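You operate a simulated robot arm through the tools that you are given. There is no shell and no other tool. Be economical: measure what you need, move in short steps, check, and stop when the job is done.

The job below is to be done with a simulated two-armed robot. You get a single attempt, and the scene is never put back.

Task
Test the grey pressure switch and sort it into the pass or fail tray.
Fine: black hose on; it passes if its lamp is dark one bar under its print and lit one bar over; knob back to 0, hold the switch to pull the hose, hose on its peg.

It is judged by the outcome, as a careful person would: the job done as asked, and still so three seconds after it is handed in. It fails if anything else is knocked over, pushed out of place, dropped, spilled or broken.

Robot
Two 7-joint arms with two-finger parallel grippers on one trunk, on a base that drives. Base frame: it is fixed to the floor where the robot stands at the start and does not move with it; the origin is under the middle of the robot, x ahead of it, y to its left, z up; the surface under the hand at the start is at about z = 84. Readings come in cm, degrees, newtons and seconds.
The left shoulder is at the start at [5, 18.7, 111], the right one opposite. With the tool pointing down near the work surface each hand reaches from about 10 to 66 cm from the robot's upright axis, wherever it stands, measured 20 degrees to its own side. Places, roughly: black bench knob [70, 0, 90]; black coupling (3x3x6 cm) [70, -10, 90]; black gauge [90, -20, 120]; blue speed dial [20, -90, 90]; blue trainer switch [30, -50, 90]; blue trainer valve [40, -110, 90]; brass knob [40, -150, 90]; cradle latch [60, -100, 100]; green cylinder valve [20, -110, 50]; green pass tray [50, 40, 80]; green trainer switch [30, -40, 90]; grey dial [30, -70, 90]; orange dial [20, -100, 90]; orange trainer valve [40, -90, 90]; peg [70, -10, 90]; purple trainer valve [30, -130, 90]. Payload 3.43 kg a hand.
The TCP of each hand is the grasp point between the finger pads, 3 cm short of the fingertips. In the tool frame z runs along the fingers and y along their closing line. The gripper opens to 9.4 cm. The fingers are 2.8 cm wide and 1 cm thick; the gripper's body (5 by 9.6 cm) begins 5.5 cm behind the TCP.
Orientation is told as [roll, pitch, yaw] about the base's x, y, z axes, in that order, counted from this pose: with the fingers straight down and closing along the base's y, the tool's x points along the base's -x, its y along +y and its z along -z.

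Tools
- The arms move only by the tool step_arm. It takes "left_series", "right_series" or both (then of equal length, played together; a hand with none holds still); each is a list of rows, each a list of 7 numbers: the opening, from 0 (shut) to 1 (fully open), then the shift along the tool's x, y, z in m, then the turn, a rotation vector about the tool's x, y, z in degrees. In form: [[hand, tx, ty, tz, wx, wy, wz], ...]. A call has 1 to 12 rows; each row is the pose to reach, as a shift and turn from the pose commanded when the call began, along the tool's axes at that moment. A row lasts 0.2 s, in which the tool goes at most 5 cm and 8.6 degrees; a call with a longer step from one row to the next is refused whole, and so is a gripper value outside its range. Where a pose cannot be reached the arm comes as near as it can. A force on the tool above 40 N (or 10 N above the force at the start of the call, whichever is more), or a blocked arm, ends the call early, and 0.2 s more pass. Each finger travels about 15.3 cm/s and halts on what it meets, pressing with about 30 N; the grip force reading is that of the motor and also rises with nothing between the fingers. The clock runs only during rows and for 0.2 s after the last one: add rows that repeat a pose to give the fingers time. The reply holds the time, the measured pose of the TCP, the force on the tool along the base axes, the opening and the grip force, in the units named above and with some noise, with the torque about the TCP (base axes, N m) and any sound that the robot's microphone picked up.
- Cameras (640 x 400 px; columns grow to the right, rows downward): "scene" is now at [16.34, -1.86, 130.83]; the picture's right is [-0.27, -0.96, 0.00], its down [-0.28, 0.08, -0.96] and it looks along [0.92, -0.26, -0.30] (base axes); focal length 214 px, centre (320, 200). "left" rides on the left gripper at [7.6, -1.4, -10.3] in its tool frame; the picture's right is [0.18, 0.98, 0.00], its down [-0.75, 0.14, -0.64] and it looks along [-0.63, 0.12, 0.77] (tool axes); focal length 243 px, centre (320, 200). "right" rides on the right gripper at [7.6, 1.4, -10.2] in its tool frame; the picture's right is [-0.18, 0.98, 0.00], its down [-0.75, -0.14, -0.64] and it looks along [-0.63, -0.12, 0.77] (tool axes); focal length 243 px, centre (320, 200). There is no depth. A picture from a camera that has moved, and an enlarged one, comes with that camera's place and axes in the base frame and with its lens. The place of the scene camera against the robot may be out by one fixed shift of up to 2.5 cm in any direction.
- snapshot(camera): a new picture of that camera. It takes no simulated time.
- raise_lower(by): slides the trunk up (or, below 0, down) by that many cm; the arms and the scene camera ride with it, the base frame stays. It gives what a move gives, with no picture.
- roll_base(legs): drives the robot by 1 to 6 legs, each [ahead, left, turn to the left] in cm, cm and degrees, along the robot's own axes; the way and the turn of a leg run together, so that a leg with both is an arc; at most 150 cm and 180 degrees a leg. The arms and the cameras ride along, it lands a little off, and it stops where it bumps. It gives what a move gives.
- pan_tilt(pan, tilt): turns the head with the scene camera to pan (to the left, within 80 degrees either way) and tilt (down, from -29 to 69), counted from straight ahead of the robot. It gives what a move gives.
- close_up(camera, box): a new picture of the part [left, top, right, bottom] of that camera's present view, enlarged. It takes no simulated time.
- hand_in(): hands the job in; it is judged then, once.

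Go step by step. Nothing tells you exact positions but the pictures and the camera data: compare them with the known pose of the tool, close in by small moves and look again before you grip or let go. The budget is 120 turns and 100 pictures, counting those below and the enlarged ones. Unless the task says otherwise, let go and move clear before handing in, and close with one line.

The tools are called after ">>>" by a JSON object that holds its "fn" and its "kwargs". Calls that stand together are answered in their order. step_arm: Moves the arms, as the interface text tells. Its arguments: {"type":"object","properties":{"left_series":{"type":"array","items":{"type":"array","items":{"type":"number"}}},"right_series":{"type":"array","items":{"type":"array","items":{"type":"number"}}}},"required":[]} The other tools are called the same way: raise_lower (by) slides the trunk up or down; roll_base (legs) drives the base; pan_tilt (pan, tilt) turns the head that bears the scene camera; snapshot (camera) takes a picture; close_up (camera, box) takes an enlarged picture of a part of a camera's view; hand_in () hands the job in.

At the start:

```text
clock: 0.0
left_eef_pos: [34.56, 20.94, 118.71]
left_tcp_rot: [-0.1, 0.1, 0.1]
left_contact_force: [0.3, -1.0, -0.2]
left_moment: [0.01, -0.02, 0.02]
left_grip_width: 9.39
left_grasp_force: 0.1
right_eef_pos: [33.09, -8.55, 124.02]
right_tcp_rot: [-0.1, -0.1, 0.0]
right_contact_force: [0.2, -1.0, 0.3]
right_moment: [-0.03, -0.02, -0.03]
right_grip_width: 9.42
right_grasp_force: 0.0
trunk travel left (down, up): [-32.5, 10.7]
robot x, y, heading: [0.21, 0.32, -0.0]
head pan, tilt: [-15.9, 17.2]
```

scene: 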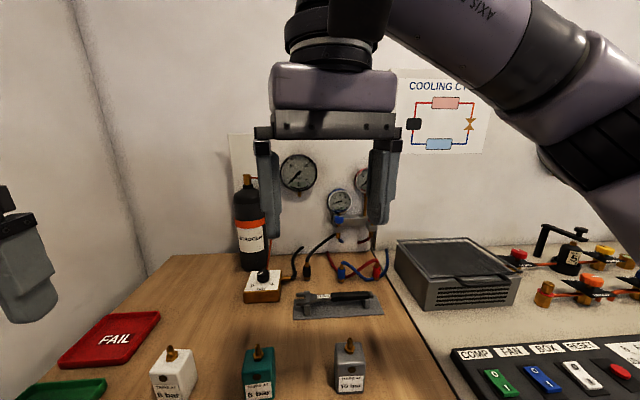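
right: 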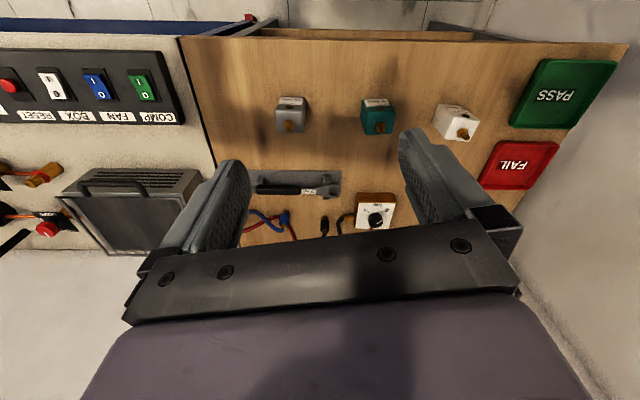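
left: 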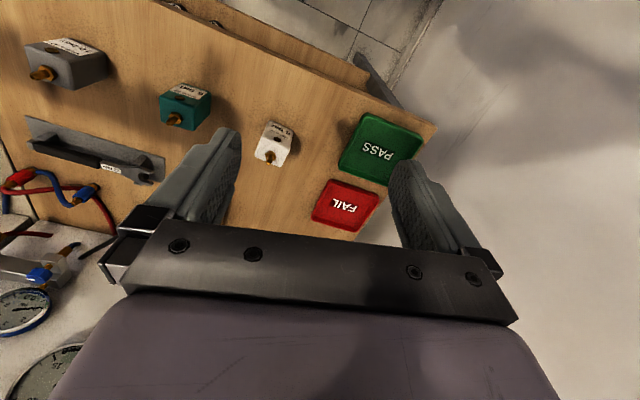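

I see three switches (white, teal, grey) on the wooden bench, a knob box behind them, and the black hose behind that. First I'll look closer at the key parts.

>>> {"fn": "close_up", "kwargs": {"camera": "scene", "box": [300, 320, 400, 400]}}

>>> {"fn": "close_up", "kwargs": {"camera": "scene", "box": [220, 140, 400, 320]}}

>>> {"fn": "close_up", "kwargs": {"camera": "right", "box": [230, 80, 430, 250]}}

```text
5.00 times, centred on (350, 360) of scene
camera zoom: at [16.34, -1.86, 130.83], right [-0.27, -0.96, 0.0], down [-0.28, 0.08, -0.96], along [0.92, -0.26, -0.3], focal length 1072 px, centre (170, -600)
```

zoom: 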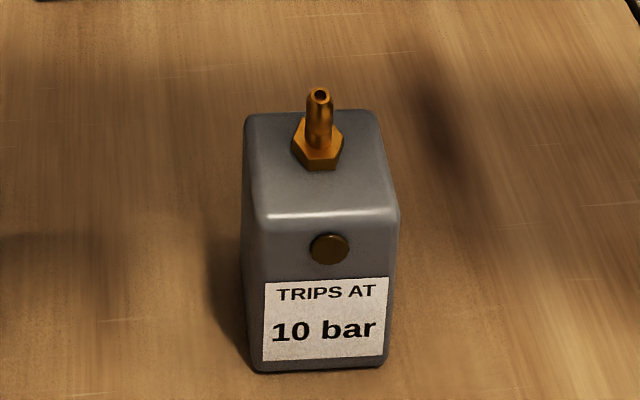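

```text
2.22 times, centred on (310, 230) of scene
camera zoom: at [16.34, -1.86, 130.83], right [-0.27, -0.96, 0.0], down [-0.28, 0.08, -0.96], along [0.92, -0.26, -0.3], focal length 477 px, centre (342, 133)
```

zoom: 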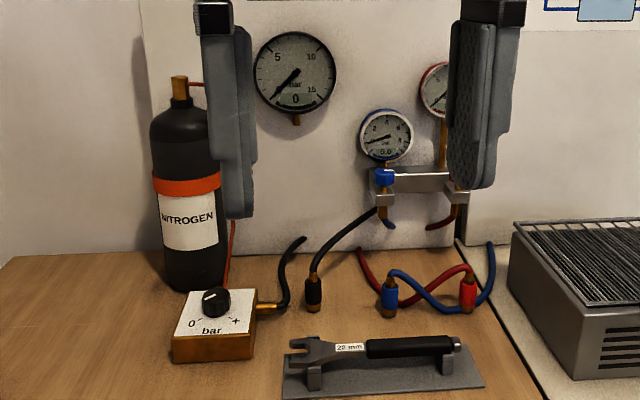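

```text
2.35 times, centred on (330, 165) of right
camera zoom: at [25.26, -7.1, 134.35], right [0.18, 0.98, 0.0], down [0.75, -0.14, 0.64], along [0.63, -0.12, -0.77], focal length 571 px, centre (296, 282)
```

zoom: 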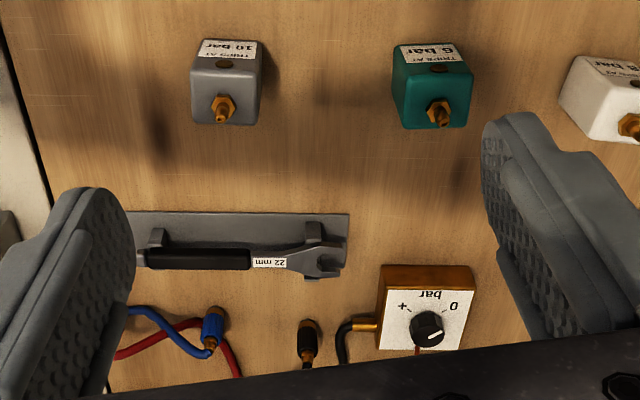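

The grey switch prints 10 bar, and the gauge behind reads to about 15. Before driving closer I'll look at the bench edge.

>>> {"fn": "pan_tilt", "kwargs": {"pan": 0, "tilt": 60}}

>>> {"fn": "snapshot", "kwargs": {"camera": "scene"}}

```text
clock: 1.1
left_eef_pos: [34.62, 20.9, 118.7]
left_tcp_rot: [-0.1, 0.0, 0.2]
left_contact_force: [-0.1, 1.0, 0.6]
left_moment: [0.01, 0.03, -0.02]
left_grip_width: 9.41
left_grasp_force: 0.1
right_eef_pos: [33.09, -8.56, 123.97]
right_tcp_rot: [0.0, 0.0, 0.0]
right_contact_force: [-0.1, 0.4, -0.1]
right_moment: [-0.02, 0.0, -0.02]
right_grip_width: 9.41
right_grasp_force: 0.0
trunk travel left (down, up): [-32.5, 10.7]
robot x, y, heading: [0.02, -0.17, 0.0]
head pan, tilt: [0.0, 60.0]
```

```text
93 pictures are left
camera scene: at [14.03, 0.7, 124.57], right [0.0, -1.0, 0.0], down [-0.87, 0.0, -0.5], along [0.5, 0.0, -0.87], focal length 214 px, centre (320, 200)
```

scene: 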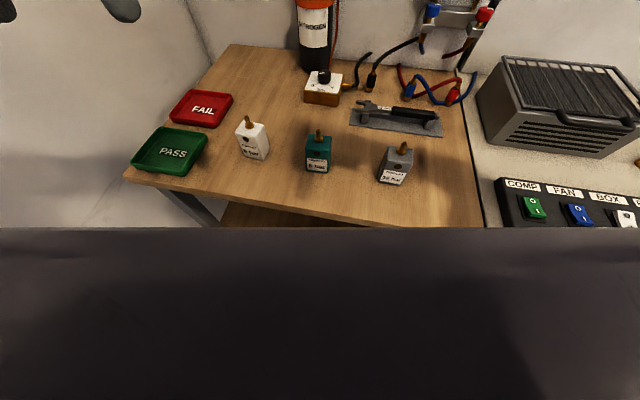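

The bench edge is at x≈32; the coupling is at ≈(70,-12), the knob at (70,0) and the grey switch at (43,-15). I'll drive a bit closer so the hands reach the coupling.

>>> {"fn": "roll_base", "kwargs": {"legs": [[10, 0, 0]]}}

>>> {"fn": "pan_tilt", "kwargs": {"pan": -8, "tilt": 40}}

>>> {"fn": "snapshot", "kwargs": {"camera": "scene"}}

>>> {"fn": "snapshot", "kwargs": {"camera": "right"}}

```text
clock: 2.3
left_eef_pos: [36.66, 22.34, 118.69]
left_tcp_rot: [0.1, -0.1, 0.1]
left_contact_force: [-0.3, 0.1, 0.4]
left_moment: [0.0, 0.03, -0.03]
left_grip_width: 9.39
left_grasp_force: 0.0
right_eef_pos: [35.21, -7.42, 123.97]
right_tcp_rot: [0.0, -0.1, -0.1]
right_contact_force: [0.5, -0.2, 0.6]
right_moment: [-0.02, -0.03, 0.02]
right_grip_width: 9.4
right_grasp_force: 0.1
trunk travel left (down, up): [-32.5, 10.7]
robot x, y, heading: [2.32, 1.0, -0.2]
head pan, tilt: [0.0, 60.0]
stopped in leg 1: the robot was blocked; the commanded pose is now the measured one
```

```text
clock: 3.2
left_eef_pos: [36.71, 22.26, 118.69]
left_tcp_rot: [-0.1, -0.1, 0.0]
left_contact_force: [0.4, -0.1, -0.6]
left_moment: [0.02, 0.02, 0.0]
left_grip_width: 9.4
left_grasp_force: 0.1
right_eef_pos: [35.16, -7.25, 123.96]
right_tcp_rot: [0.0, 0.0, -0.1]
right_contact_force: [-0.2, -0.3, 0.3]
right_moment: [-0.01, -0.01, -0.03]
right_grip_width: 9.42
right_grasp_force: 0.1
trunk travel left (down, up): [-32.5, 10.7]
robot x, y, heading: [2.19, 0.98, -0.2]
head pan, tilt: [-8.0, 40.0]
```

```text
92 pictures are left
camera scene: at [17.9, 0.87, 127.23], right [-0.14, -0.99, 0.0], down [-0.64, 0.09, -0.77], along [0.76, -0.11, -0.64], focal length 214 px, centre (320, 200)
```

scene: 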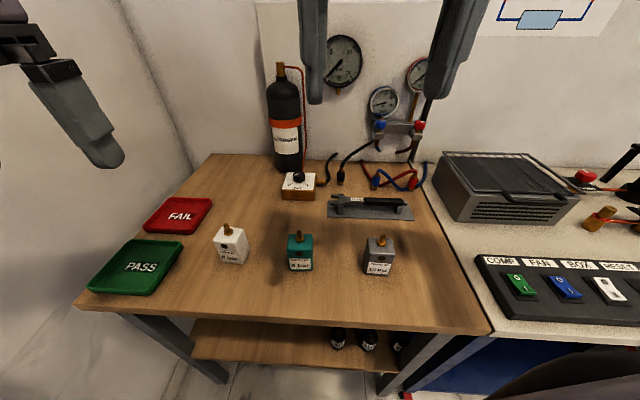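

```text
91 pictures are left
camera right: at [27.34, -5.76, 134.36], right [0.19, 0.98, 0.0], down [0.75, -0.14, 0.64], along [0.63, -0.12, -0.77], focal length 243 px, centre (320, 200)
```

right: 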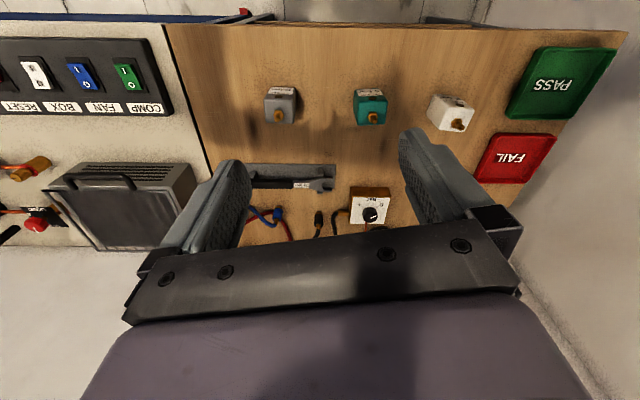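

The base is blocked at the bench, so the far items need a forward-tilted tool. I'll inspect the hose route, and the gauge and knob area.

>>> {"fn": "close_up", "kwargs": {"camera": "scene", "box": [270, 110, 430, 220]}}

>>> {"fn": "close_up", "kwargs": {"camera": "right", "box": [240, 70, 500, 240]}}

```text
3.64 times, centred on (350, 165) of scene
camera zoom: at [17.9, 0.87, 127.23], right [-0.14, -0.99, 0.0], down [-0.64, 0.09, -0.77], along [0.76, -0.11, -0.64], focal length 780 px, centre (211, 327)
```

zoom: 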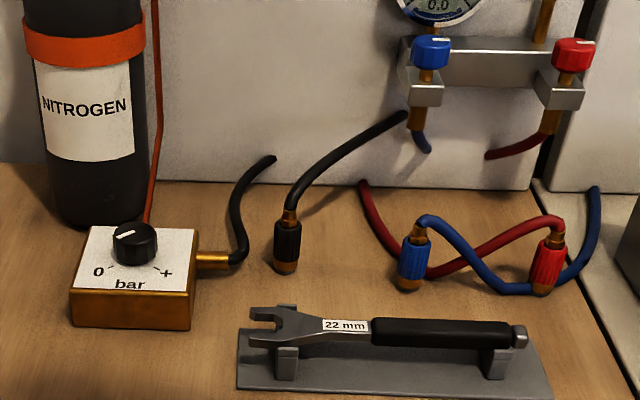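

```text
2.35 times, centred on (370, 155) of right
camera zoom: at [27.34, -5.76, 134.36], right [0.19, 0.98, 0.0], down [0.75, -0.14, 0.64], along [0.63, -0.12, -0.77], focal length 571 px, centre (202, 306)
```

zoom: 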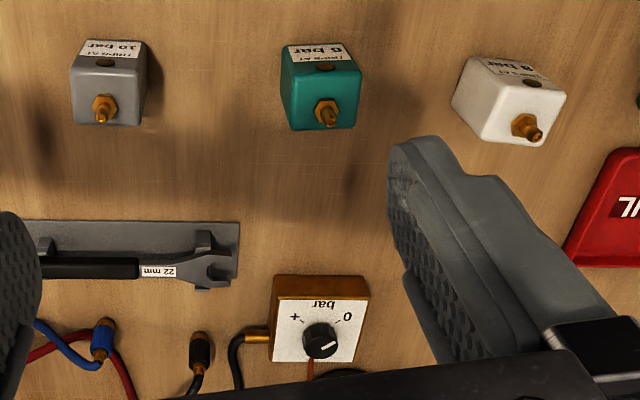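

The coupling stands upright on its peg near (70,-14,90). I'll bring the right hand in front of it with the fingers tilted 35° forward and look through its camera.

>>> {"fn": "step_arm", "kwargs": {"right_series": [[1, -0.031, -0.0084, 0.03, 0, -4.4, 0], [1, -0.062, -0.0168, 0.06, 0, -8.8, 0], [1, -0.093, -0.025, 0.09, 0, -13.2, 0], [1, -0.124, -0.0335, 0.12, 0, -17.5, 0], [1, -0.155, -0.042, 0.15, 0, -22, 0], [1, -0.186, -0.05, 0.18, 0, -26.3, 0], [1, -0.217, -0.0586, 0.21, 0, -30.7, 0], [1, -0.248, -0.067, 0.24, 0, -35, 0], [1, -0.248, -0.067, 0.24, 0, -35, 0]]}}

>>> {"fn": "snapshot", "kwargs": {"camera": "right"}}

>>> {"fn": "snapshot", "kwargs": {"camera": "scene"}}

```text
clock: 5.2
left_eef_pos: [36.61, 22.38, 118.72]
left_tcp_rot: [-0.2, 0.0, 0.0]
left_contact_force: [1.0, -0.7, 0.4]
left_moment: [-0.01, -0.04, -0.02]
left_grip_width: 9.39
left_grasp_force: 0.1
right_eef_pos: [59.89, -14.08, 99.99]
right_tcp_rot: [0.0, -35.1, -0.2]
right_contact_force: [-0.1, 1.0, -0.4]
right_moment: [-0.01, 0.02, -0.02]
right_grip_width: 9.4
right_grasp_force: 0.1
trunk travel left (down, up): [-32.5, 10.7]
robot x, y, heading: [2.52, 1.12, -0.2]
head pan, tilt: [-8.0, 40.0]
```

```text
88 pictures are left
camera right: at [47.64, -12.57, 104.1], right [0.15, 0.98, 0.11], down [0.25, -0.14, 0.96], along [0.96, -0.12, -0.26], focal length 243 px, centre (320, 200)
```

right: 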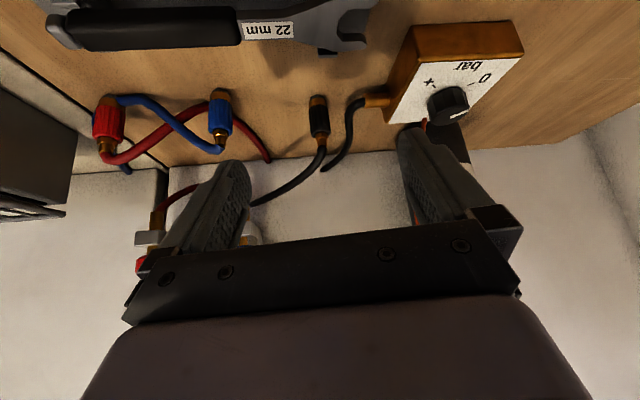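

```text
87 pictures are left
camera scene: at [17.89, 0.87, 127.24], right [-0.14, -0.99, 0.0], down [-0.64, 0.09, -0.77], along [0.76, -0.11, -0.64], focal length 214 px, centre (320, 200)
```

scene: 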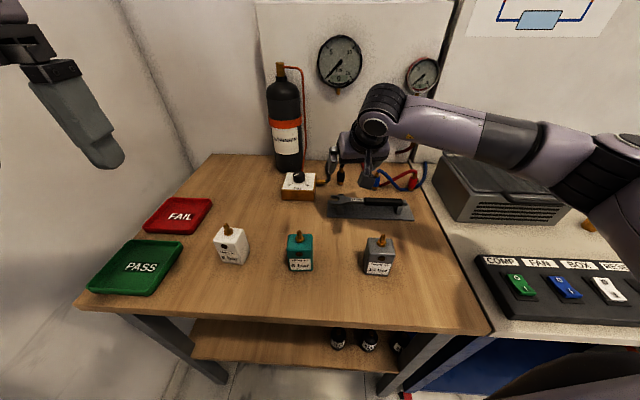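

The coupling is at about (72,-14.5), z 85–91. I'll approach with narrowed fingers, stopping short to check.

>>> {"fn": "step_arm", "kwargs": {"right_series": [[0.64, -0.012, -0.001, 0.04, 0, 0, 0], [0.64, -0.024, -0.002, 0.08, 0, 0, 0], [0.64, -0.036, -0.004, 0.115, 0, 0, 0], [0.64, -0.036, -0.004, 0.115, 0, 0, 0]]}}

>>> {"fn": "close_up", "kwargs": {"camera": "right", "box": [200, 60, 480, 240]}}

>>> {"fn": "close_up", "kwargs": {"camera": "scene", "box": [270, 120, 430, 230]}}

```text
clock: 6.2
left_eef_pos: [36.61, 22.23, 118.74]
left_tcp_rot: [-0.1, 0.0, 0.0]
left_contact_force: [0.7, -0.3, -0.8]
left_moment: [0.02, -0.03, 0.01]
left_grip_width: 9.38
left_grasp_force: 0.1
right_eef_pos: [69.94, -14.37, 92.87]
right_tcp_rot: [0.0, -35.1, -0.1]
right_contact_force: [-0.8, -0.4, -0.7]
right_moment: [0.04, -0.05, -0.01]
right_grip_width: 6.03
right_grasp_force: 0.0
trunk travel left (down, up): [-32.5, 10.7]
robot x, y, heading: [1.9, 1.25, -0.5]
head pan, tilt: [-8.0, 40.0]
```

```text
2.22 times, centred on (340, 150) of right
camera zoom: at [57.54, -12.91, 97.0], right [0.15, 0.98, 0.11], down [0.25, -0.14, 0.96], along [0.96, -0.12, -0.27], focal length 539 px, centre (276, 311)
```

zoom: 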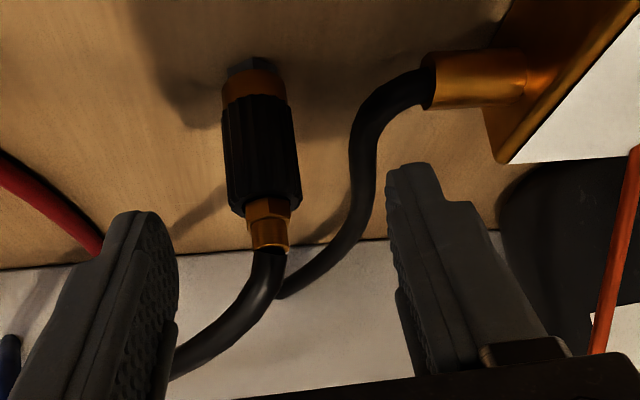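

```text
3.64 times, centred on (350, 175) of scene
camera zoom: at [17.89, 0.86, 127.24], right [-0.14, -0.99, 0.0], down [-0.64, 0.09, -0.77], along [0.76, -0.11, -0.64], focal length 780 px, centre (211, 291)
```

zoom: 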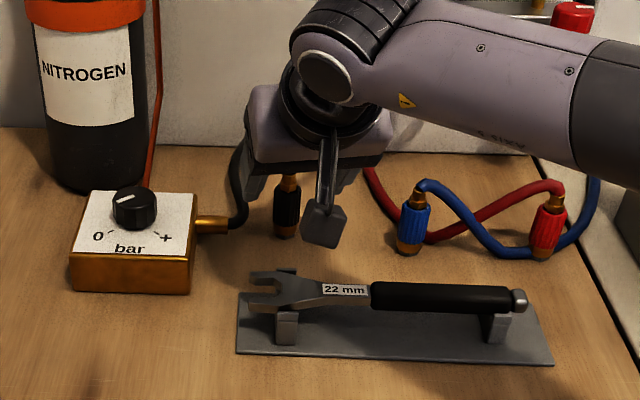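

The coupling centre is at (71.4,-14.6,88.2). I'll go down onto it and close.

>>> {"fn": "step_arm", "kwargs": {"right_series": [[0.64, 0.005, -0.001, 0.021, 0, 0, 0], [0.64, 0.0095, -0.002, 0.042, 0, 0, 0], [0.64, 0.0095, -0.002, 0.042, 0, 0, 0], [0, 0.0095, -0.002, 0.042, 0, 0, 0], [0, 0.0095, -0.002, 0.042, 0, 0, 0], [0, 0.0095, -0.002, 0.042, 0, 0, 0]]}}

>>> {"fn": "close_up", "kwargs": {"camera": "right", "box": [200, 60, 480, 240]}}

```text
clock: 7.6
left_eef_pos: [36.76, 22.33, 118.7]
left_tcp_rot: [0.0, 0.0, -0.1]
left_contact_force: [0.1, 0.3, -1.1]
left_moment: [0.04, 0.02, -0.01]
left_grip_width: 9.36
left_grasp_force: 0.1
right_eef_pos: [71.31, -14.67, 88.89]
right_tcp_rot: [0.0, -35.1, -0.2]
right_contact_force: [0.5, -5.9, 2.6]
right_moment: [-0.13, -0.07, -0.1]
right_grip_width: 2.24
right_grasp_force: 30.5
trunk travel left (down, up): [-32.5, 10.7]
robot x, y, heading: [2.18, 1.27, -0.0]
head pan, tilt: [-8.0, 40.0]
```

```text
2.22 times, centred on (340, 150) of right
camera zoom: at [59.07, -13.15, 92.95], right [0.15, 0.98, 0.11], down [0.25, -0.14, 0.96], along [0.96, -0.12, -0.26], focal length 539 px, centre (276, 311)
```

zoom: 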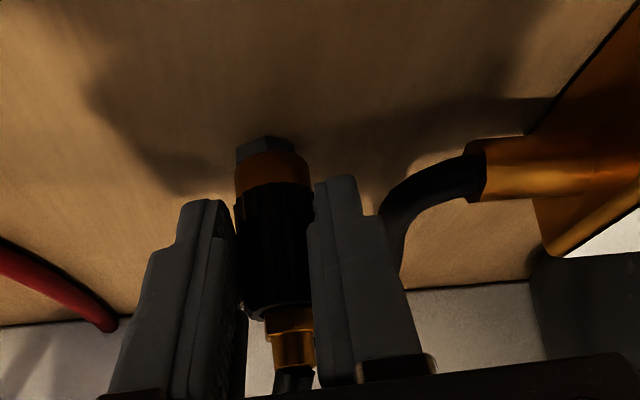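

Gripped (width 2.24). Now I'll pull it straight up off its peg.

>>> {"fn": "step_arm", "kwargs": {"right_series": [[0, -0.0115, 0, -0.0164, 0, 0, 0], [0, -0.023, 0, -0.0328, 0, 0, 0], [0, -0.0345, 0, -0.0492, 0, 0, 0], [0, -0.046, 0, -0.0655, 0, 0, 0], [0, -0.0574, 0, -0.0819, 0, 0, 0], [0, -0.0574, 0, -0.0819, 0, 0, 0]]}}

>>> {"fn": "snapshot", "kwargs": {"camera": "right"}}

>>> {"fn": "snapshot", "kwargs": {"camera": "scene"}}

```text
clock: 9.0
left_eef_pos: [36.8, 22.17, 118.78]
left_tcp_rot: [0.0, 0.0, 0.0]
left_contact_force: [-0.4, -0.7, 1.0]
left_moment: [-0.01, 0.03, 0.03]
left_grip_width: 9.39
left_grasp_force: 0.0
right_eef_pos: [71.29, -14.39, 98.77]
right_tcp_rot: [0.0, -35.0, -0.1]
right_contact_force: [0.3, 0.4, -1.6]
right_moment: [0.0, 0.01, 0.01]
right_grip_width: 2.26
right_grasp_force: 29.9
trunk travel left (down, up): [-32.5, 10.7]
robot x, y, heading: [1.94, 1.35, 0.1]
head pan, tilt: [-8.0, 40.0]
```

```text
83 pictures are left
camera right: at [59.03, -12.87, 102.85], right [0.15, 0.98, 0.11], down [0.25, -0.14, 0.96], along [0.96, -0.12, -0.27], focal length 243 px, centre (320, 200)
```

right: 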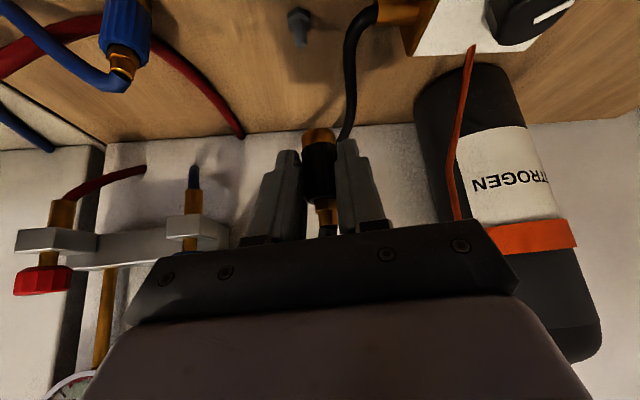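

```text
82 pictures are left
camera scene: at [17.92, 0.86, 127.23], right [-0.14, -0.99, 0.0], down [-0.64, 0.09, -0.77], along [0.76, -0.11, -0.64], focal length 214 px, centre (320, 200)
```

scene: 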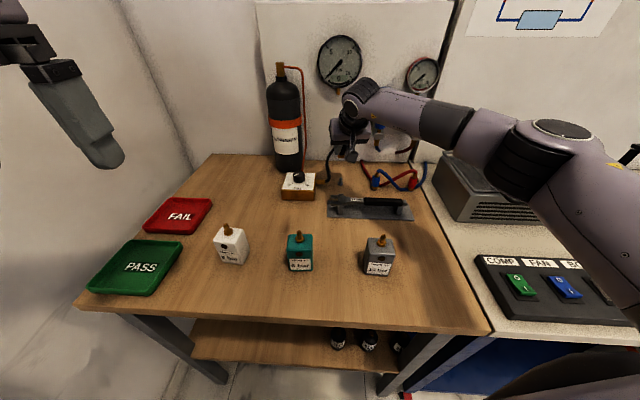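

The coupling is off and the hose moves freely. Now I'll carry it over toward the grey switch, watching the force for hose length.

>>> {"fn": "step_arm", "kwargs": {"right_series": [[0, 0.019, -0.001, -0.0221, 0, 0, 0], [0, 0.038, -0.002, -0.0443, 0, 0, 0], [0, 0.057, -0.003, -0.0664, 0, 0, 0], [0, 0.076, -0.004, -0.0886, 0, 0, 0], [0, 0.095, -0.005, -0.1107, 0, 0, 0], [0, 0.114, -0.006, -0.133, 0, 0, 0]]}}

>>> {"fn": "snapshot", "kwargs": {"camera": "scene"}}

```text
clock: 10.4
left_eef_pos: [36.67, 22.25, 118.62]
left_tcp_rot: [-0.1, 0.1, 0.0]
left_contact_force: [0.5, 0.3, 0.4]
left_moment: [-0.02, -0.04, -0.01]
left_grip_width: 9.41
left_grasp_force: 0.1
right_eef_pos: [54.16, -15.23, 103.14]
right_tcp_rot: [0.0, -35.1, -0.1]
right_contact_force: [-0.1, -0.7, -0.4]
right_moment: [-0.01, 0.07, -0.05]
right_grip_width: 2.26
right_grasp_force: 29.5
trunk travel left (down, up): [-32.5, 10.7]
robot x, y, heading: [1.87, 1.57, 0.4]
head pan, tilt: [-8.0, 40.0]
```

```text
81 pictures are left
camera scene: at [17.88, 0.85, 127.24], right [-0.14, -0.99, 0.0], down [-0.64, 0.09, -0.77], along [0.76, -0.11, -0.64], focal length 214 px, centre (320, 200)
```

scene: 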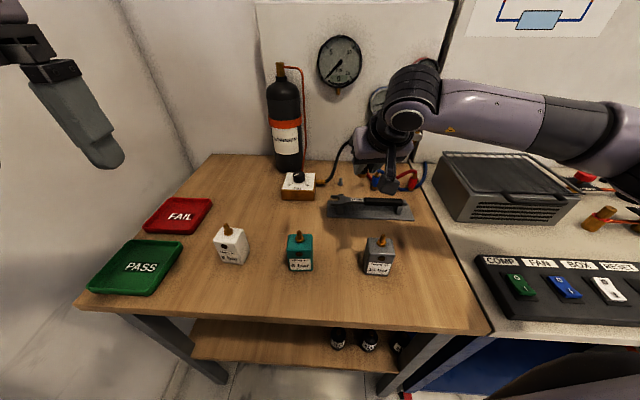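

The hose follows from the box without resistance. I'll continue to hover by the grey switch.

>>> {"fn": "step_arm", "kwargs": {"right_series": [[0, 0.025, 0, -0.0293, 0, 0, 0], [0, 0.05, 0, -0.0587, 0, 0, 0], [0, 0.075, 0, -0.088, 0, 0, 0], [0, 0.075, 0, -0.088, 0, 0, 0]]}}

>>> {"fn": "snapshot", "kwargs": {"camera": "right"}}

>>> {"fn": "snapshot", "kwargs": {"camera": "scene"}}

>>> {"fn": "snapshot", "kwargs": {"camera": "left"}}

```text
clock: 11.4
left_eef_pos: [36.74, 22.29, 118.7]
left_tcp_rot: [-0.1, 0.0, 0.0]
left_contact_force: [-0.3, -0.5, -0.2]
left_moment: [0.01, -0.02, -0.01]
left_grip_width: 9.4
left_grasp_force: 0.0
right_eef_pos: [43.13, -14.94, 105.72]
right_tcp_rot: [0.1, -35.0, -0.2]
right_contact_force: [-0.5, 0.6, -1.1]
right_moment: [-0.03, 0.03, -0.02]
right_grip_width: 2.28
right_grasp_force: 29.7
trunk travel left (down, up): [-32.5, 10.7]
robot x, y, heading: [2.32, 1.14, 0.2]
head pan, tilt: [-8.0, 40.0]
```

```text
80 pictures are left
camera right: at [30.91, -13.42, 109.77], right [0.15, 0.98, 0.11], down [0.25, -0.14, 0.96], along [0.96, -0.12, -0.27], focal length 243 px, centre (320, 200)
```

right: 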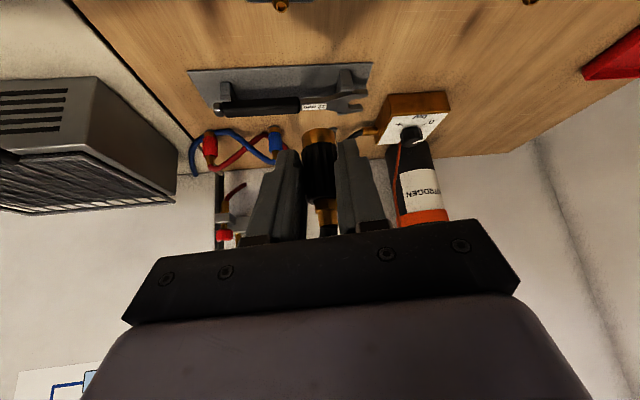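

```text
79 pictures are left
camera scene: at [17.91, 0.86, 127.23], right [-0.14, -0.99, 0.0], down [-0.64, 0.09, -0.77], along [0.76, -0.11, -0.64], focal length 214 px, centre (320, 200)
```

scene: 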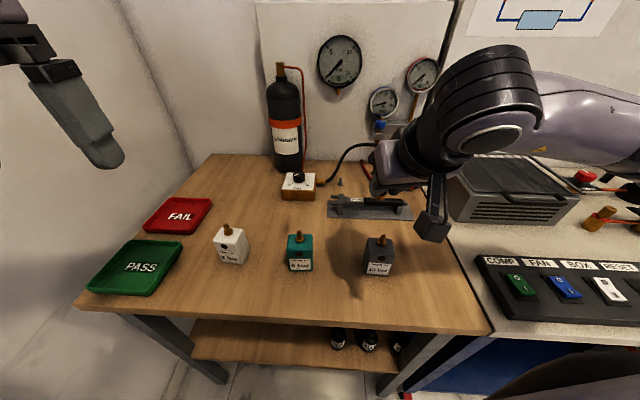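

```text
78 pictures are left
camera left: at [28.95, 20.93, 128.94], right [-0.18, 0.98, 0.0], down [0.75, 0.14, 0.64], along [0.63, 0.12, -0.77], focal length 243 px, centre (320, 200)
```

left: 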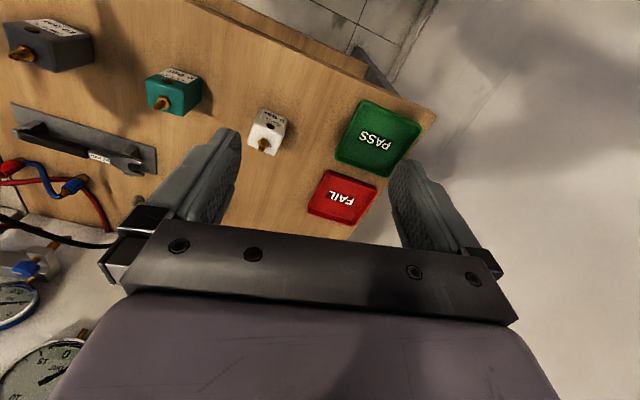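

Triangulating both wrist views, the grey nipple tip is at ≈(41.7,-15.9,93). I'll align the coupling above it and bring the left hand round as a side-looking camera.

>>> {"fn": "step_arm", "kwargs": {"left_series": [[1, 0.001, -0.018, 0.008, 0, 0, 7.5], [1, 0.002, -0.036, 0.017, 0, 0, 15], [1, 0.003, -0.054, 0.025, 0, 0, 22.5], [1, 0.004, -0.072, 0.034, 0, 0, 30], [1, 0.005, -0.09, 0.042, 0, 0, 37.5], [1, 0.006, -0.108, 0.05, 0, 0, 45], [1, 0.007, -0.126, 0.059, 0, 0, 52.5], [1, 0.007, -0.143, 0.067, 0, 0, 60], [1, 0.007, -0.143, 0.067, 0, 0, 60]], "right_series": [[0, 0.004, -0.001, 0.002, 0, 0, 0], [0, 0.008, -0.002, 0.004, 0, 0, 0], [0, 0.012, -0.003, 0.007, 0, 0, 0], [0, 0.015, -0.004, 0.009, 0, 0, 0], [0, 0.019, -0.006, 0.012, 0, 0, 0], [0, 0.023, -0.007, 0.014, 0, 0, 0], [0, 0.027, -0.008, 0.016, 0, 0, 0], [0, 0.0298, -0.0095, 0.0182, 0, 0, 0], [0, 0.0298, -0.0095, 0.0182, 0, 0, 0]]}}

>>> {"fn": "snapshot", "kwargs": {"camera": "left"}}

>>> {"fn": "snapshot", "kwargs": {"camera": "scene"}}

```text
clock: 13.4
left_eef_pos: [35.9, 7.77, 112.22]
left_tcp_rot: [-0.1, 0.0, -60.1]
left_contact_force: [-0.5, -0.8, 0.2]
left_moment: [-0.01, 0.03, -0.02]
left_grip_width: 9.4
left_grasp_force: 0.0
right_eef_pos: [41.61, -16.07, 102.57]
right_tcp_rot: [0.0, -34.9, -0.1]
right_contact_force: [-1.3, -0.3, -1.4]
right_moment: [0.0, 0.01, 0.01]
right_grip_width: 2.26
right_grasp_force: 30.2
trunk travel left (down, up): [-32.5, 10.7]
robot x, y, heading: [2.06, 1.2, -0.0]
head pan, tilt: [-8.0, 40.0]
```

```text
77 pictures are left
camera left: at [30.68, 13.78, 122.37], right [0.76, 0.65, 0.0], down [0.5, -0.58, 0.64], along [0.42, -0.49, -0.77], focal length 243 px, centre (320, 200)
```

left: 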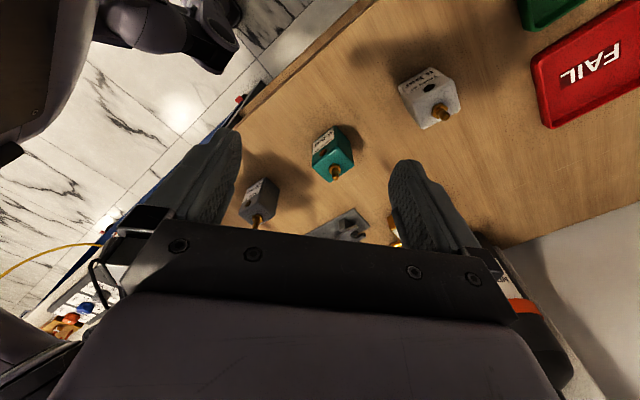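

```text
76 pictures are left
camera scene: at [17.9, 0.87, 127.24], right [-0.14, -0.99, 0.0], down [-0.64, 0.09, -0.77], along [0.76, -0.11, -0.64], focal length 214 px, centre (320, 200)
```

scene: 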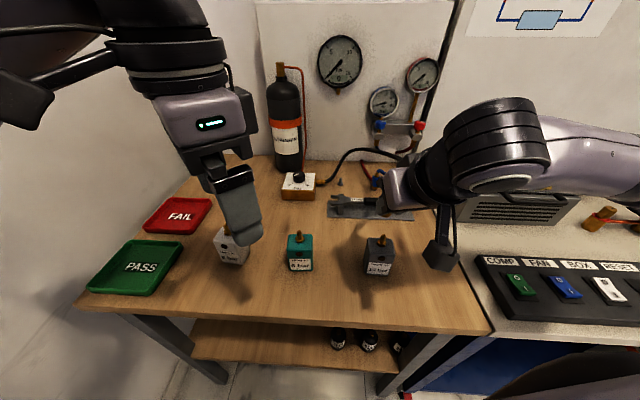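

The left gripper body hides the coupling; I'll tilt the left hand up for a more horizontal side view.

>>> {"fn": "step_arm", "kwargs": {"left_series": [[1, -0.0045, -0.0093, 0.0204, 0, -7, 0], [1, -0.009, -0.0186, 0.0408, 0, -14, 0], [1, -0.0136, -0.028, 0.0612, 0, -21, 0], [1, -0.018, -0.0373, 0.0816, 0, -28, 0], [1, -0.0227, -0.0466, 0.102, 0, -35, 0], [1, -0.0227, -0.0466, 0.102, 0, -35, 0]]}}

>>> {"fn": "snapshot", "kwargs": {"camera": "left"}}

```text
clock: 14.8
left_eef_pos: [33.22, 3.94, 101.92]
left_tcp_rot: [-0.1, -35.1, -59.9]
left_contact_force: [-0.2, 0.3, 0.4]
left_moment: [0.03, 0.01, -0.03]
left_grip_width: 9.42
left_grasp_force: 0.2
right_eef_pos: [41.57, -16.16, 102.54]
right_tcp_rot: [0.0, -35.0, -0.1]
right_contact_force: [0.6, -0.3, -1.0]
right_moment: [-0.02, 0.02, -0.02]
right_grip_width: 2.25
right_grasp_force: 29.6
trunk travel left (down, up): [-32.5, 10.7]
robot x, y, heading: [2.29, 1.53, -0.2]
head pan, tilt: [-8.0, 40.0]
```

```text
75 pictures are left
camera left: at [25.78, 13.74, 106.0], right [0.78, 0.62, -0.11], down [0.25, -0.14, 0.96], along [0.58, -0.77, -0.26], focal length 243 px, centre (320, 200)
```

left: 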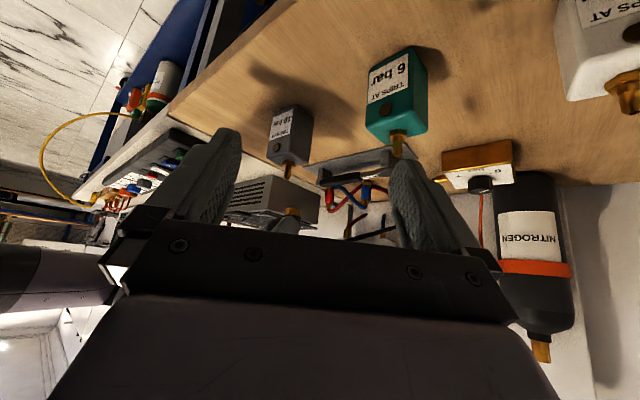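

>>> {"fn": "close_up", "kwargs": {"camera": "left", "box": [230, 90, 390, 250]}}

```text
2.50 times, centred on (310, 170) of left
camera zoom: at [25.78, 13.74, 106.0], right [0.78, 0.62, -0.11], down [0.25, -0.14, 0.96], along [0.58, -0.77, -0.26], focal length 606 px, centre (345, 275)
```

zoom: 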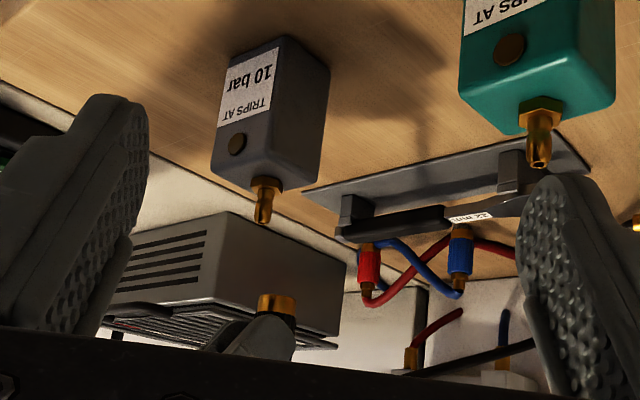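

The side view shows the coupling about 1.5 cm too far in +x relative to the nipple. I'll correct and lower slightly, then look again.

>>> {"fn": "step_arm", "kwargs": {"right_series": [[0, 0.0107, 0, 0.0017, 0, 0, 0], [0, 0.0213, 0, 0.0034, 0, 0, 0], [0, 0.0213, 0, 0.0034, 0, 0, 0]]}}

>>> {"fn": "close_up", "kwargs": {"camera": "left", "box": [230, 90, 390, 250]}}

>>> {"fn": "close_up", "kwargs": {"camera": "right", "box": [240, 0, 400, 240]}}

```text
clock: 15.6
left_eef_pos: [33.31, 3.92, 102.07]
left_tcp_rot: [0.0, -35.1, -60.1]
left_contact_force: [0.9, -0.4, 0.0]
left_moment: [0.02, -0.03, -0.01]
left_grip_width: 9.43
left_grasp_force: 0.1
right_eef_pos: [40.01, -16.1, 101.15]
right_tcp_rot: [0.0, -35.0, 0.0]
right_contact_force: [0.3, 0.3, -1.7]
right_moment: [0.02, 0.02, 0.0]
right_grip_width: 2.23
right_grasp_force: 30.0
trunk travel left (down, up): [-32.5, 10.7]
robot x, y, heading: [2.27, 0.96, -0.1]
head pan, tilt: [-8.0, 40.0]
```

```text
2.50 times, centred on (310, 170) of left
camera zoom: at [25.8, 13.74, 106.04], right [0.78, 0.62, -0.11], down [0.25, -0.14, 0.96], along [0.58, -0.77, -0.26], focal length 606 px, centre (345, 275)
```

zoom: 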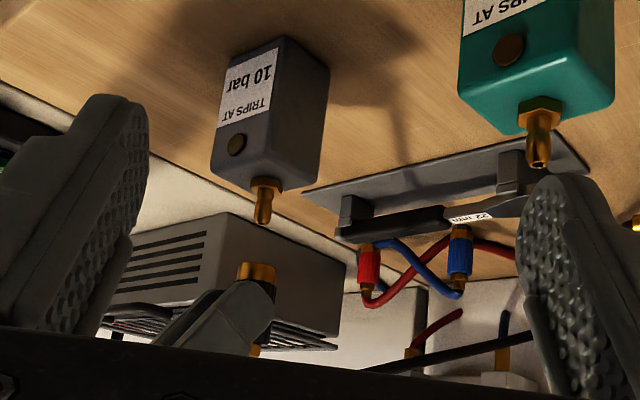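

```text
1.67 times, centred on (320, 120) of right
camera zoom: at [27.71, -14.57, 105.3], right [0.15, 0.98, 0.11], down [0.25, -0.14, 0.96], along [0.96, -0.12, -0.27], focal length 404 px, centre (320, 333)
```

zoom: 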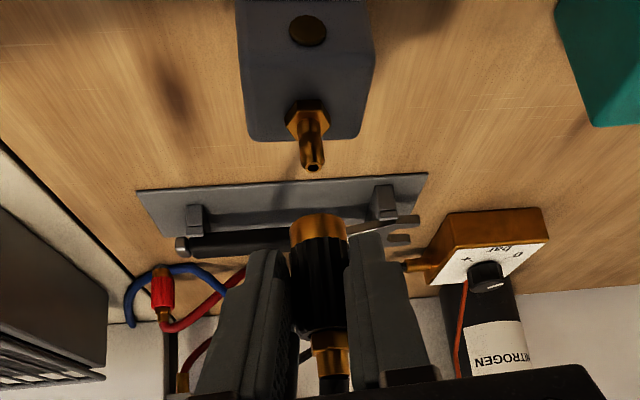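

Both views now show the coupling collinear with the nipple. I'll lower it slowly by 3.5 cm and check.

>>> {"fn": "step_arm", "kwargs": {"right_series": [[0, 0.0057, 0, 0.0082, 0, 0, 0], [0, 0.0115, 0, 0.0164, 0, 0, 0], [0, 0.0144, 0, 0.0205, 0, 0, 0], [0, 0.0172, 0, 0.0246, 0, 0, 0], [0, 0.0201, 0, 0.0287, 0, 0, 0]]}}

>>> {"fn": "close_up", "kwargs": {"camera": "left", "box": [230, 90, 390, 250]}}

>>> {"fn": "close_up", "kwargs": {"camera": "right", "box": [240, 0, 400, 240]}}

```text
clock: 16.8
left_eef_pos: [33.3, 3.87, 102.08]
left_tcp_rot: [0.0, -35.1, -60.0]
left_contact_force: [0.0, -0.6, -0.5]
left_moment: [0.01, 0.0, 0.02]
left_grip_width: 9.39
left_grasp_force: 0.1
right_eef_pos: [39.9, -16.13, 97.79]
right_tcp_rot: [-0.1, -35.0, -0.1]
right_contact_force: [-0.2, 0.8, -1.4]
right_moment: [-0.02, 0.04, 0.02]
right_grip_width: 2.24
right_grasp_force: 29.2
trunk travel left (down, up): [-32.5, 10.7]
robot x, y, heading: [2.17, 1.48, -0.2]
head pan, tilt: [-8.0, 40.0]
```

```text
2.50 times, centred on (310, 170) of left
camera zoom: at [25.79, 13.74, 106.04], right [0.78, 0.62, -0.11], down [0.25, -0.14, 0.96], along [0.58, -0.77, -0.26], focal length 606 px, centre (345, 275)
```

zoom: 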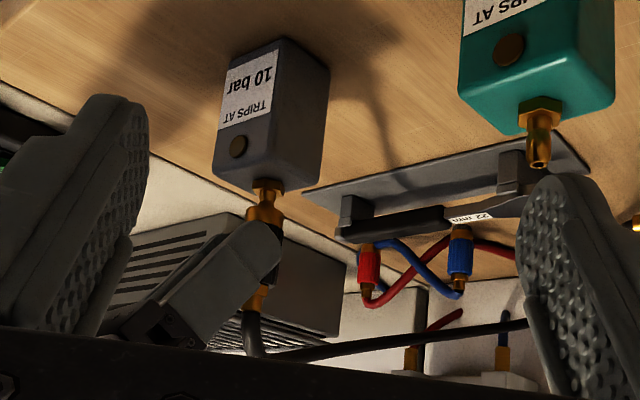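

```text
1.67 times, centred on (320, 120) of right
camera zoom: at [27.64, -14.59, 101.93], right [0.15, 0.98, 0.11], down [0.25, -0.14, 0.96], along [0.96, -0.12, -0.27], focal length 404 px, centre (320, 333)
```

zoom: 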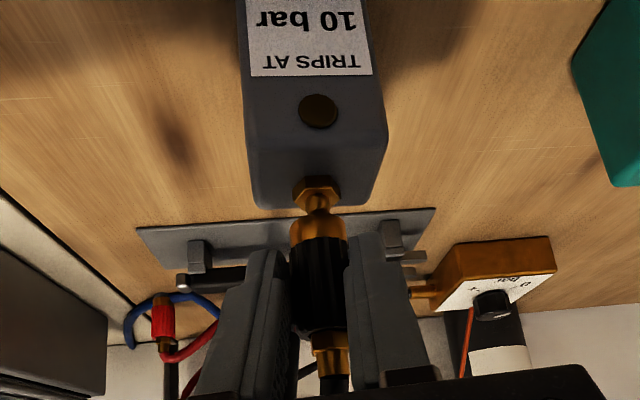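

The nipple is entering the coupling. I'll push down until it seats.

>>> {"fn": "step_arm", "kwargs": {"right_series": [[0, 0.0029, 0, 0.0041, 0, 0, 0], [0, 0.0057, 0, 0.0082, 0, 0, 0], [0, 0.0086, 0, 0.0123, 0, 0, 0], [0, 0.0115, 0, 0.0164, 0, 0, 0], [0, 0.0115, 0, 0.0164, 0, 0, 0]]}}

>>> {"fn": "close_up", "kwargs": {"camera": "left", "box": [230, 90, 390, 250]}}

```text
clock: 18.0
left_eef_pos: [33.05, 3.95, 102.06]
left_tcp_rot: [0.1, -35.1, -60.0]
left_contact_force: [-0.8, -0.3, -0.6]
left_moment: [0.0, 0.03, 0.02]
left_grip_width: 9.4
left_grasp_force: 0.0
right_eef_pos: [39.95, -16.09, 95.94]
right_tcp_rot: [0.1, -35.5, -0.3]
right_contact_force: [-2.5, -4.1, 23.8]
right_moment: [-0.14, -0.76, 0.04]
right_grip_width: 2.27
right_grasp_force: 29.3
trunk travel left (down, up): [-32.5, 10.7]
robot x, y, heading: [2.34, 1.27, -0.0]
head pan, tilt: [-8.0, 40.0]
```

```text
2.50 times, centred on (310, 170) of left
camera zoom: at [25.65, 13.77, 106.09], right [0.78, 0.62, -0.1], down [0.24, -0.14, 0.96], along [0.58, -0.77, -0.26], focal length 606 px, centre (345, 275)
```

zoom: 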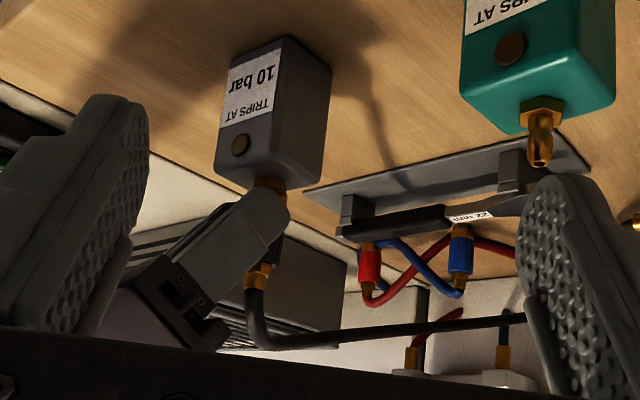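

Force is 24 N with no click reported; I'll press a bit more.

>>> {"fn": "step_arm", "kwargs": {"right_series": [[0, 0.0017, 0, 0.0025, 0, 0, 0], [0, 0.0034, 0, 0.0049, 0, 0, 0], [0, 0.0034, 0, 0.0049, 0, 0, 0]]}}

>>> {"fn": "close_up", "kwargs": {"camera": "right", "box": [240, 0, 400, 240]}}

```text
clock: 18.8
left_eef_pos: [33.06, 3.95, 101.98]
left_tcp_rot: [0.1, -35.1, -60.0]
left_contact_force: [0.4, 0.6, -0.1]
left_moment: [-0.03, -0.01, -0.02]
left_grip_width: 9.41
left_grasp_force: 0.0
right_eef_pos: [39.9, -15.98, 95.37]
right_tcp_rot: [0.0, -35.3, -0.2]
right_contact_force: [-1.9, -3.2, 25.4]
right_moment: [-0.21, -0.48, -0.05]
right_grip_width: 2.28
right_grasp_force: 29.5
trunk travel left (down, up): [-32.5, 10.7]
robot x, y, heading: [1.99, 1.44, -0.2]
head pan, tilt: [-8.0, 40.0]
```

```text
1.67 times, centred on (320, 120) of right
camera zoom: at [27.6, -14.49, 99.33], right [0.15, 0.98, 0.11], down [0.24, -0.14, 0.96], along [0.96, -0.12, -0.26], focal length 404 px, centre (320, 333)
```

zoom: 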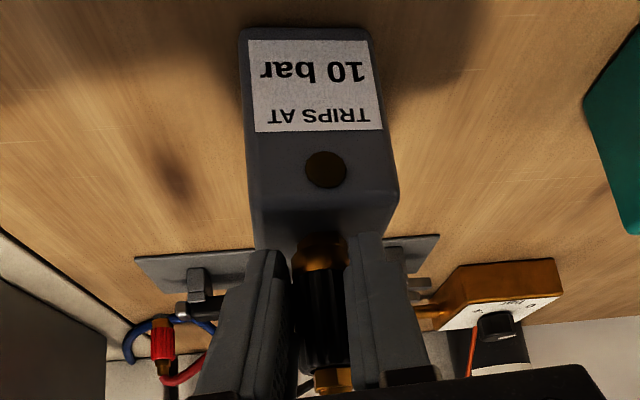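

>>> {"fn": "close_up", "kwargs": {"camera": "left", "box": [260, 130, 340, 210]}}

>>> {"fn": "close_up", "kwargs": {"camera": "right", "box": [270, 110, 370, 240]}}

```text
5.00 times, centred on (300, 170) of left
camera zoom: at [25.65, 13.77, 106.09], right [0.78, 0.62, -0.1], down [0.24, -0.14, 0.96], along [0.58, -0.77, -0.26], focal length 1213 px, centre (420, 350)
```

zoom: 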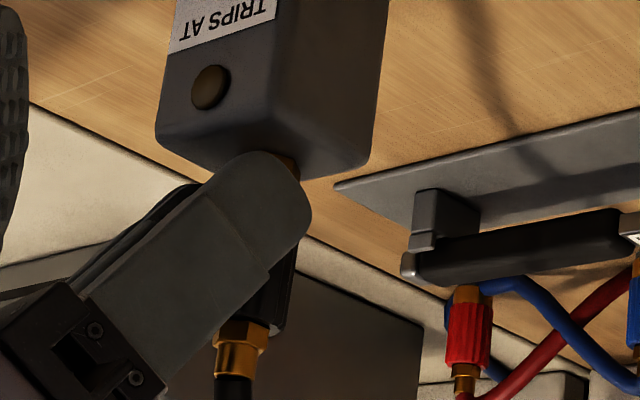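

```text
3.08 times, centred on (320, 175) of right
camera zoom: at [27.6, -14.49, 99.33], right [0.15, 0.98, 0.11], down [0.24, -0.14, 0.96], along [0.96, -0.12, -0.26], focal length 746 px, centre (320, 277)
```

zoom: 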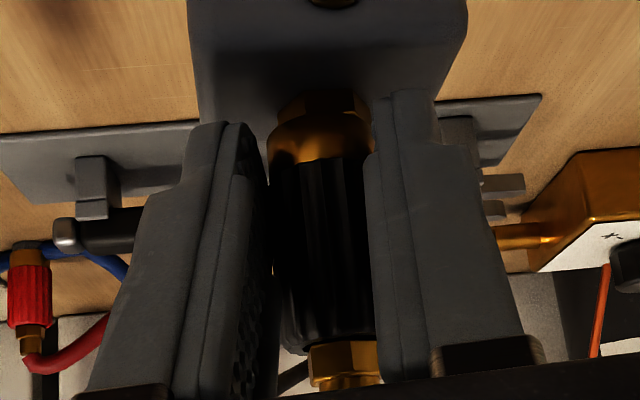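

The coupling sits fully down on the hex. I'll keep the right hand steadying it with the downforce relaxed, and bring the left hand to the bench knob for a look.

>>> {"fn": "step_arm", "kwargs": {"left_series": [[0.6, -0.018, 0.0301, 0.0096, -4.3, 0, -6.14], [0.6, -0.036, 0.0602, 0.0192, -8.6, 0, -12.3], [0.6, -0.054, 0.0904, 0.0289, -12.9, 0, -18.4], [0.6, -0.072, 0.1205, 0.0385, -17.2, 0, -24.55], [0.6, -0.09, 0.1506, 0.0481, -21.5, 0, -30.7], [0.6, -0.108, 0.1807, 0.0577, -25.8, 0, -36.8], [0.6, -0.126, 0.2109, 0.0674, -30.1, 0, -43], [0.6, -0.144, 0.241, 0.077, -34.4, 0, -49.1], [0.6, -0.144, 0.241, 0.077, -34.4, 0, -49.1]], "right_series": [[0, -0.003, 0, -0.0045, 0, 0, 0], [0, -0.003, 0, -0.0045, 0, 0, 0], [0, -0.003, 0, -0.0045, 0, 0, 0], [0, -0.003, 0, -0.0045, 0, 0, 0], [0, -0.003, 0, -0.0045, 0, 0, 0], [0, -0.003, 0, -0.0045, 0, 0, 0], [0, -0.003, 0, -0.0045, 0, 0, 0], [0, -0.003, 0, -0.0045, 0, 0, 0], [0, -0.003, 0, -0.0045, 0, 0, 0]]}}

>>> {"fn": "snapshot", "kwargs": {"camera": "left"}}

>>> {"fn": "snapshot", "kwargs": {"camera": "scene"}}

```text
clock: 20.8
left_eef_pos: [61.93, 1.49, 103.81]
left_tcp_rot: [-0.1, -35.0, 0.0]
left_contact_force: [-0.1, -0.7, -0.8]
left_moment: [-0.01, -0.02, 0.0]
left_grip_width: 5.64
left_grasp_force: 0.2
right_eef_pos: [40.01, -16.01, 95.57]
right_tcp_rot: [0.0, -35.0, -0.2]
right_contact_force: [0.0, -0.2, -2.2]
right_moment: [-0.01, 0.02, 0.01]
right_grip_width: 2.27
right_grasp_force: 30.0
trunk travel left (down, up): [-32.5, 10.7]
robot x, y, heading: [2.05, 1.51, -0.2]
head pan, tilt: [-8.0, 40.0]
```

```text
65 pictures are left
camera left: at [49.68, 0.17, 107.71], right [-0.15, 0.98, -0.11], down [0.25, 0.14, 0.96], along [0.96, 0.12, -0.27], focal length 243 px, centre (320, 200)
```

left: 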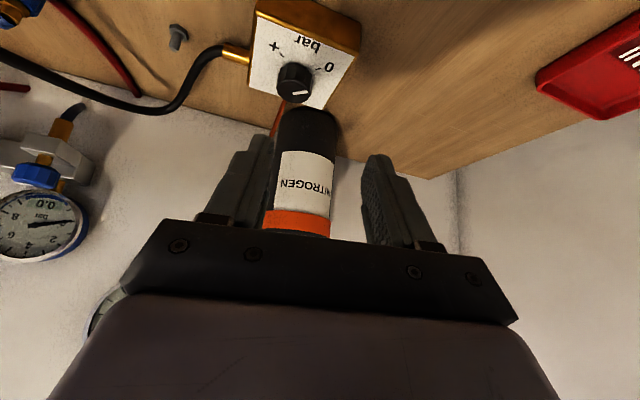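

```text
64 pictures are left
camera scene: at [17.91, 0.87, 127.23], right [-0.14, -0.99, 0.0], down [-0.64, 0.09, -0.77], along [0.76, -0.11, -0.64], focal length 214 px, centre (320, 200)
```

scene: 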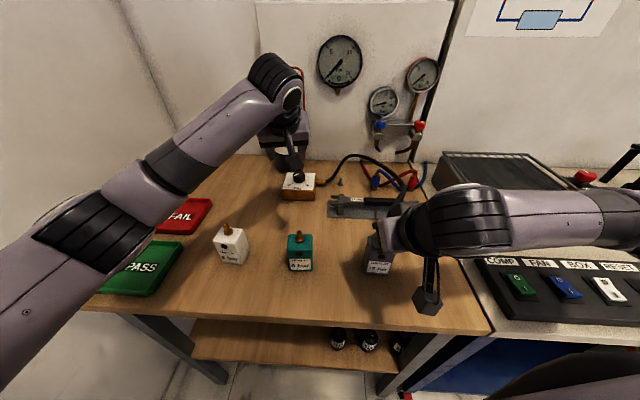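

>>> {"fn": "close_up", "kwargs": {"camera": "left", "box": [230, 0, 380, 120]}}

>>> {"fn": "close_up", "kwargs": {"camera": "scene", "box": [340, 210, 420, 290]}}

>>> {"fn": "close_up", "kwargs": {"camera": "scene", "box": [310, 30, 370, 100]}}

```text
3.33 times, centred on (305, 60) of left
camera zoom: at [49.68, 0.17, 107.71], right [-0.15, 0.98, -0.11], down [0.25, 0.14, 0.96], along [0.96, 0.12, -0.27], focal length 809 px, centre (370, 667)
```

zoom: 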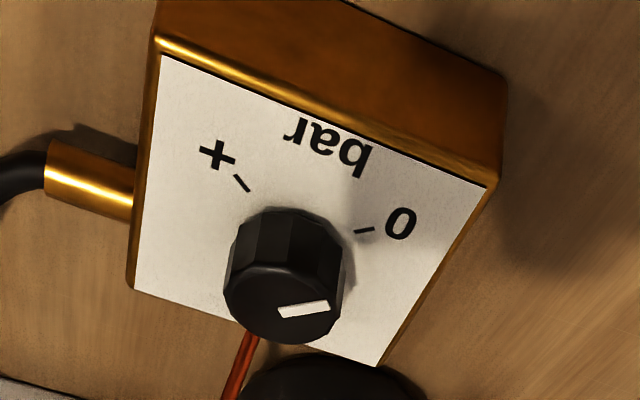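

```text
5.00 times, centred on (380, 250) of scene
camera zoom: at [17.91, 0.87, 127.23], right [-0.14, -0.99, 0.0], down [-0.64, 0.09, -0.77], along [0.76, -0.11, -0.64], focal length 1072 px, centre (20, -50)
```

zoom: 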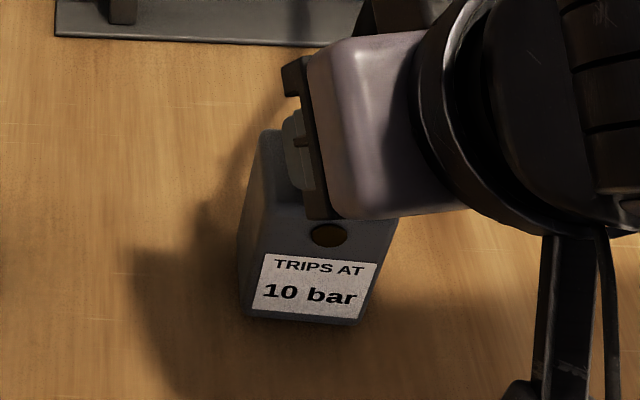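

```text
5.71 times, centred on (340, 65) of scene
camera zoom: at [17.91, 0.87, 127.23], right [-0.14, -0.99, 0.0], down [-0.64, 0.09, -0.77], along [0.76, -0.11, -0.64], focal length 1226 px, centre (206, 971)
```

zoom: 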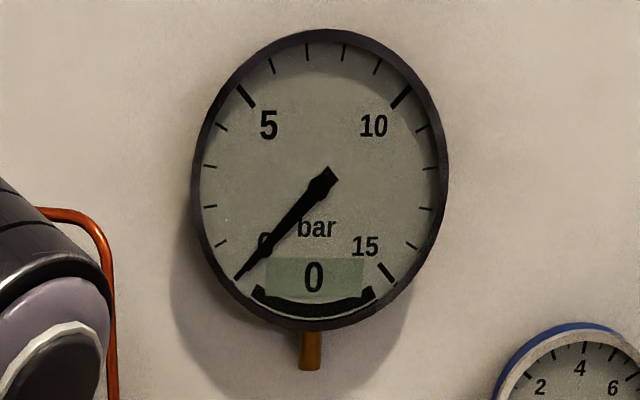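

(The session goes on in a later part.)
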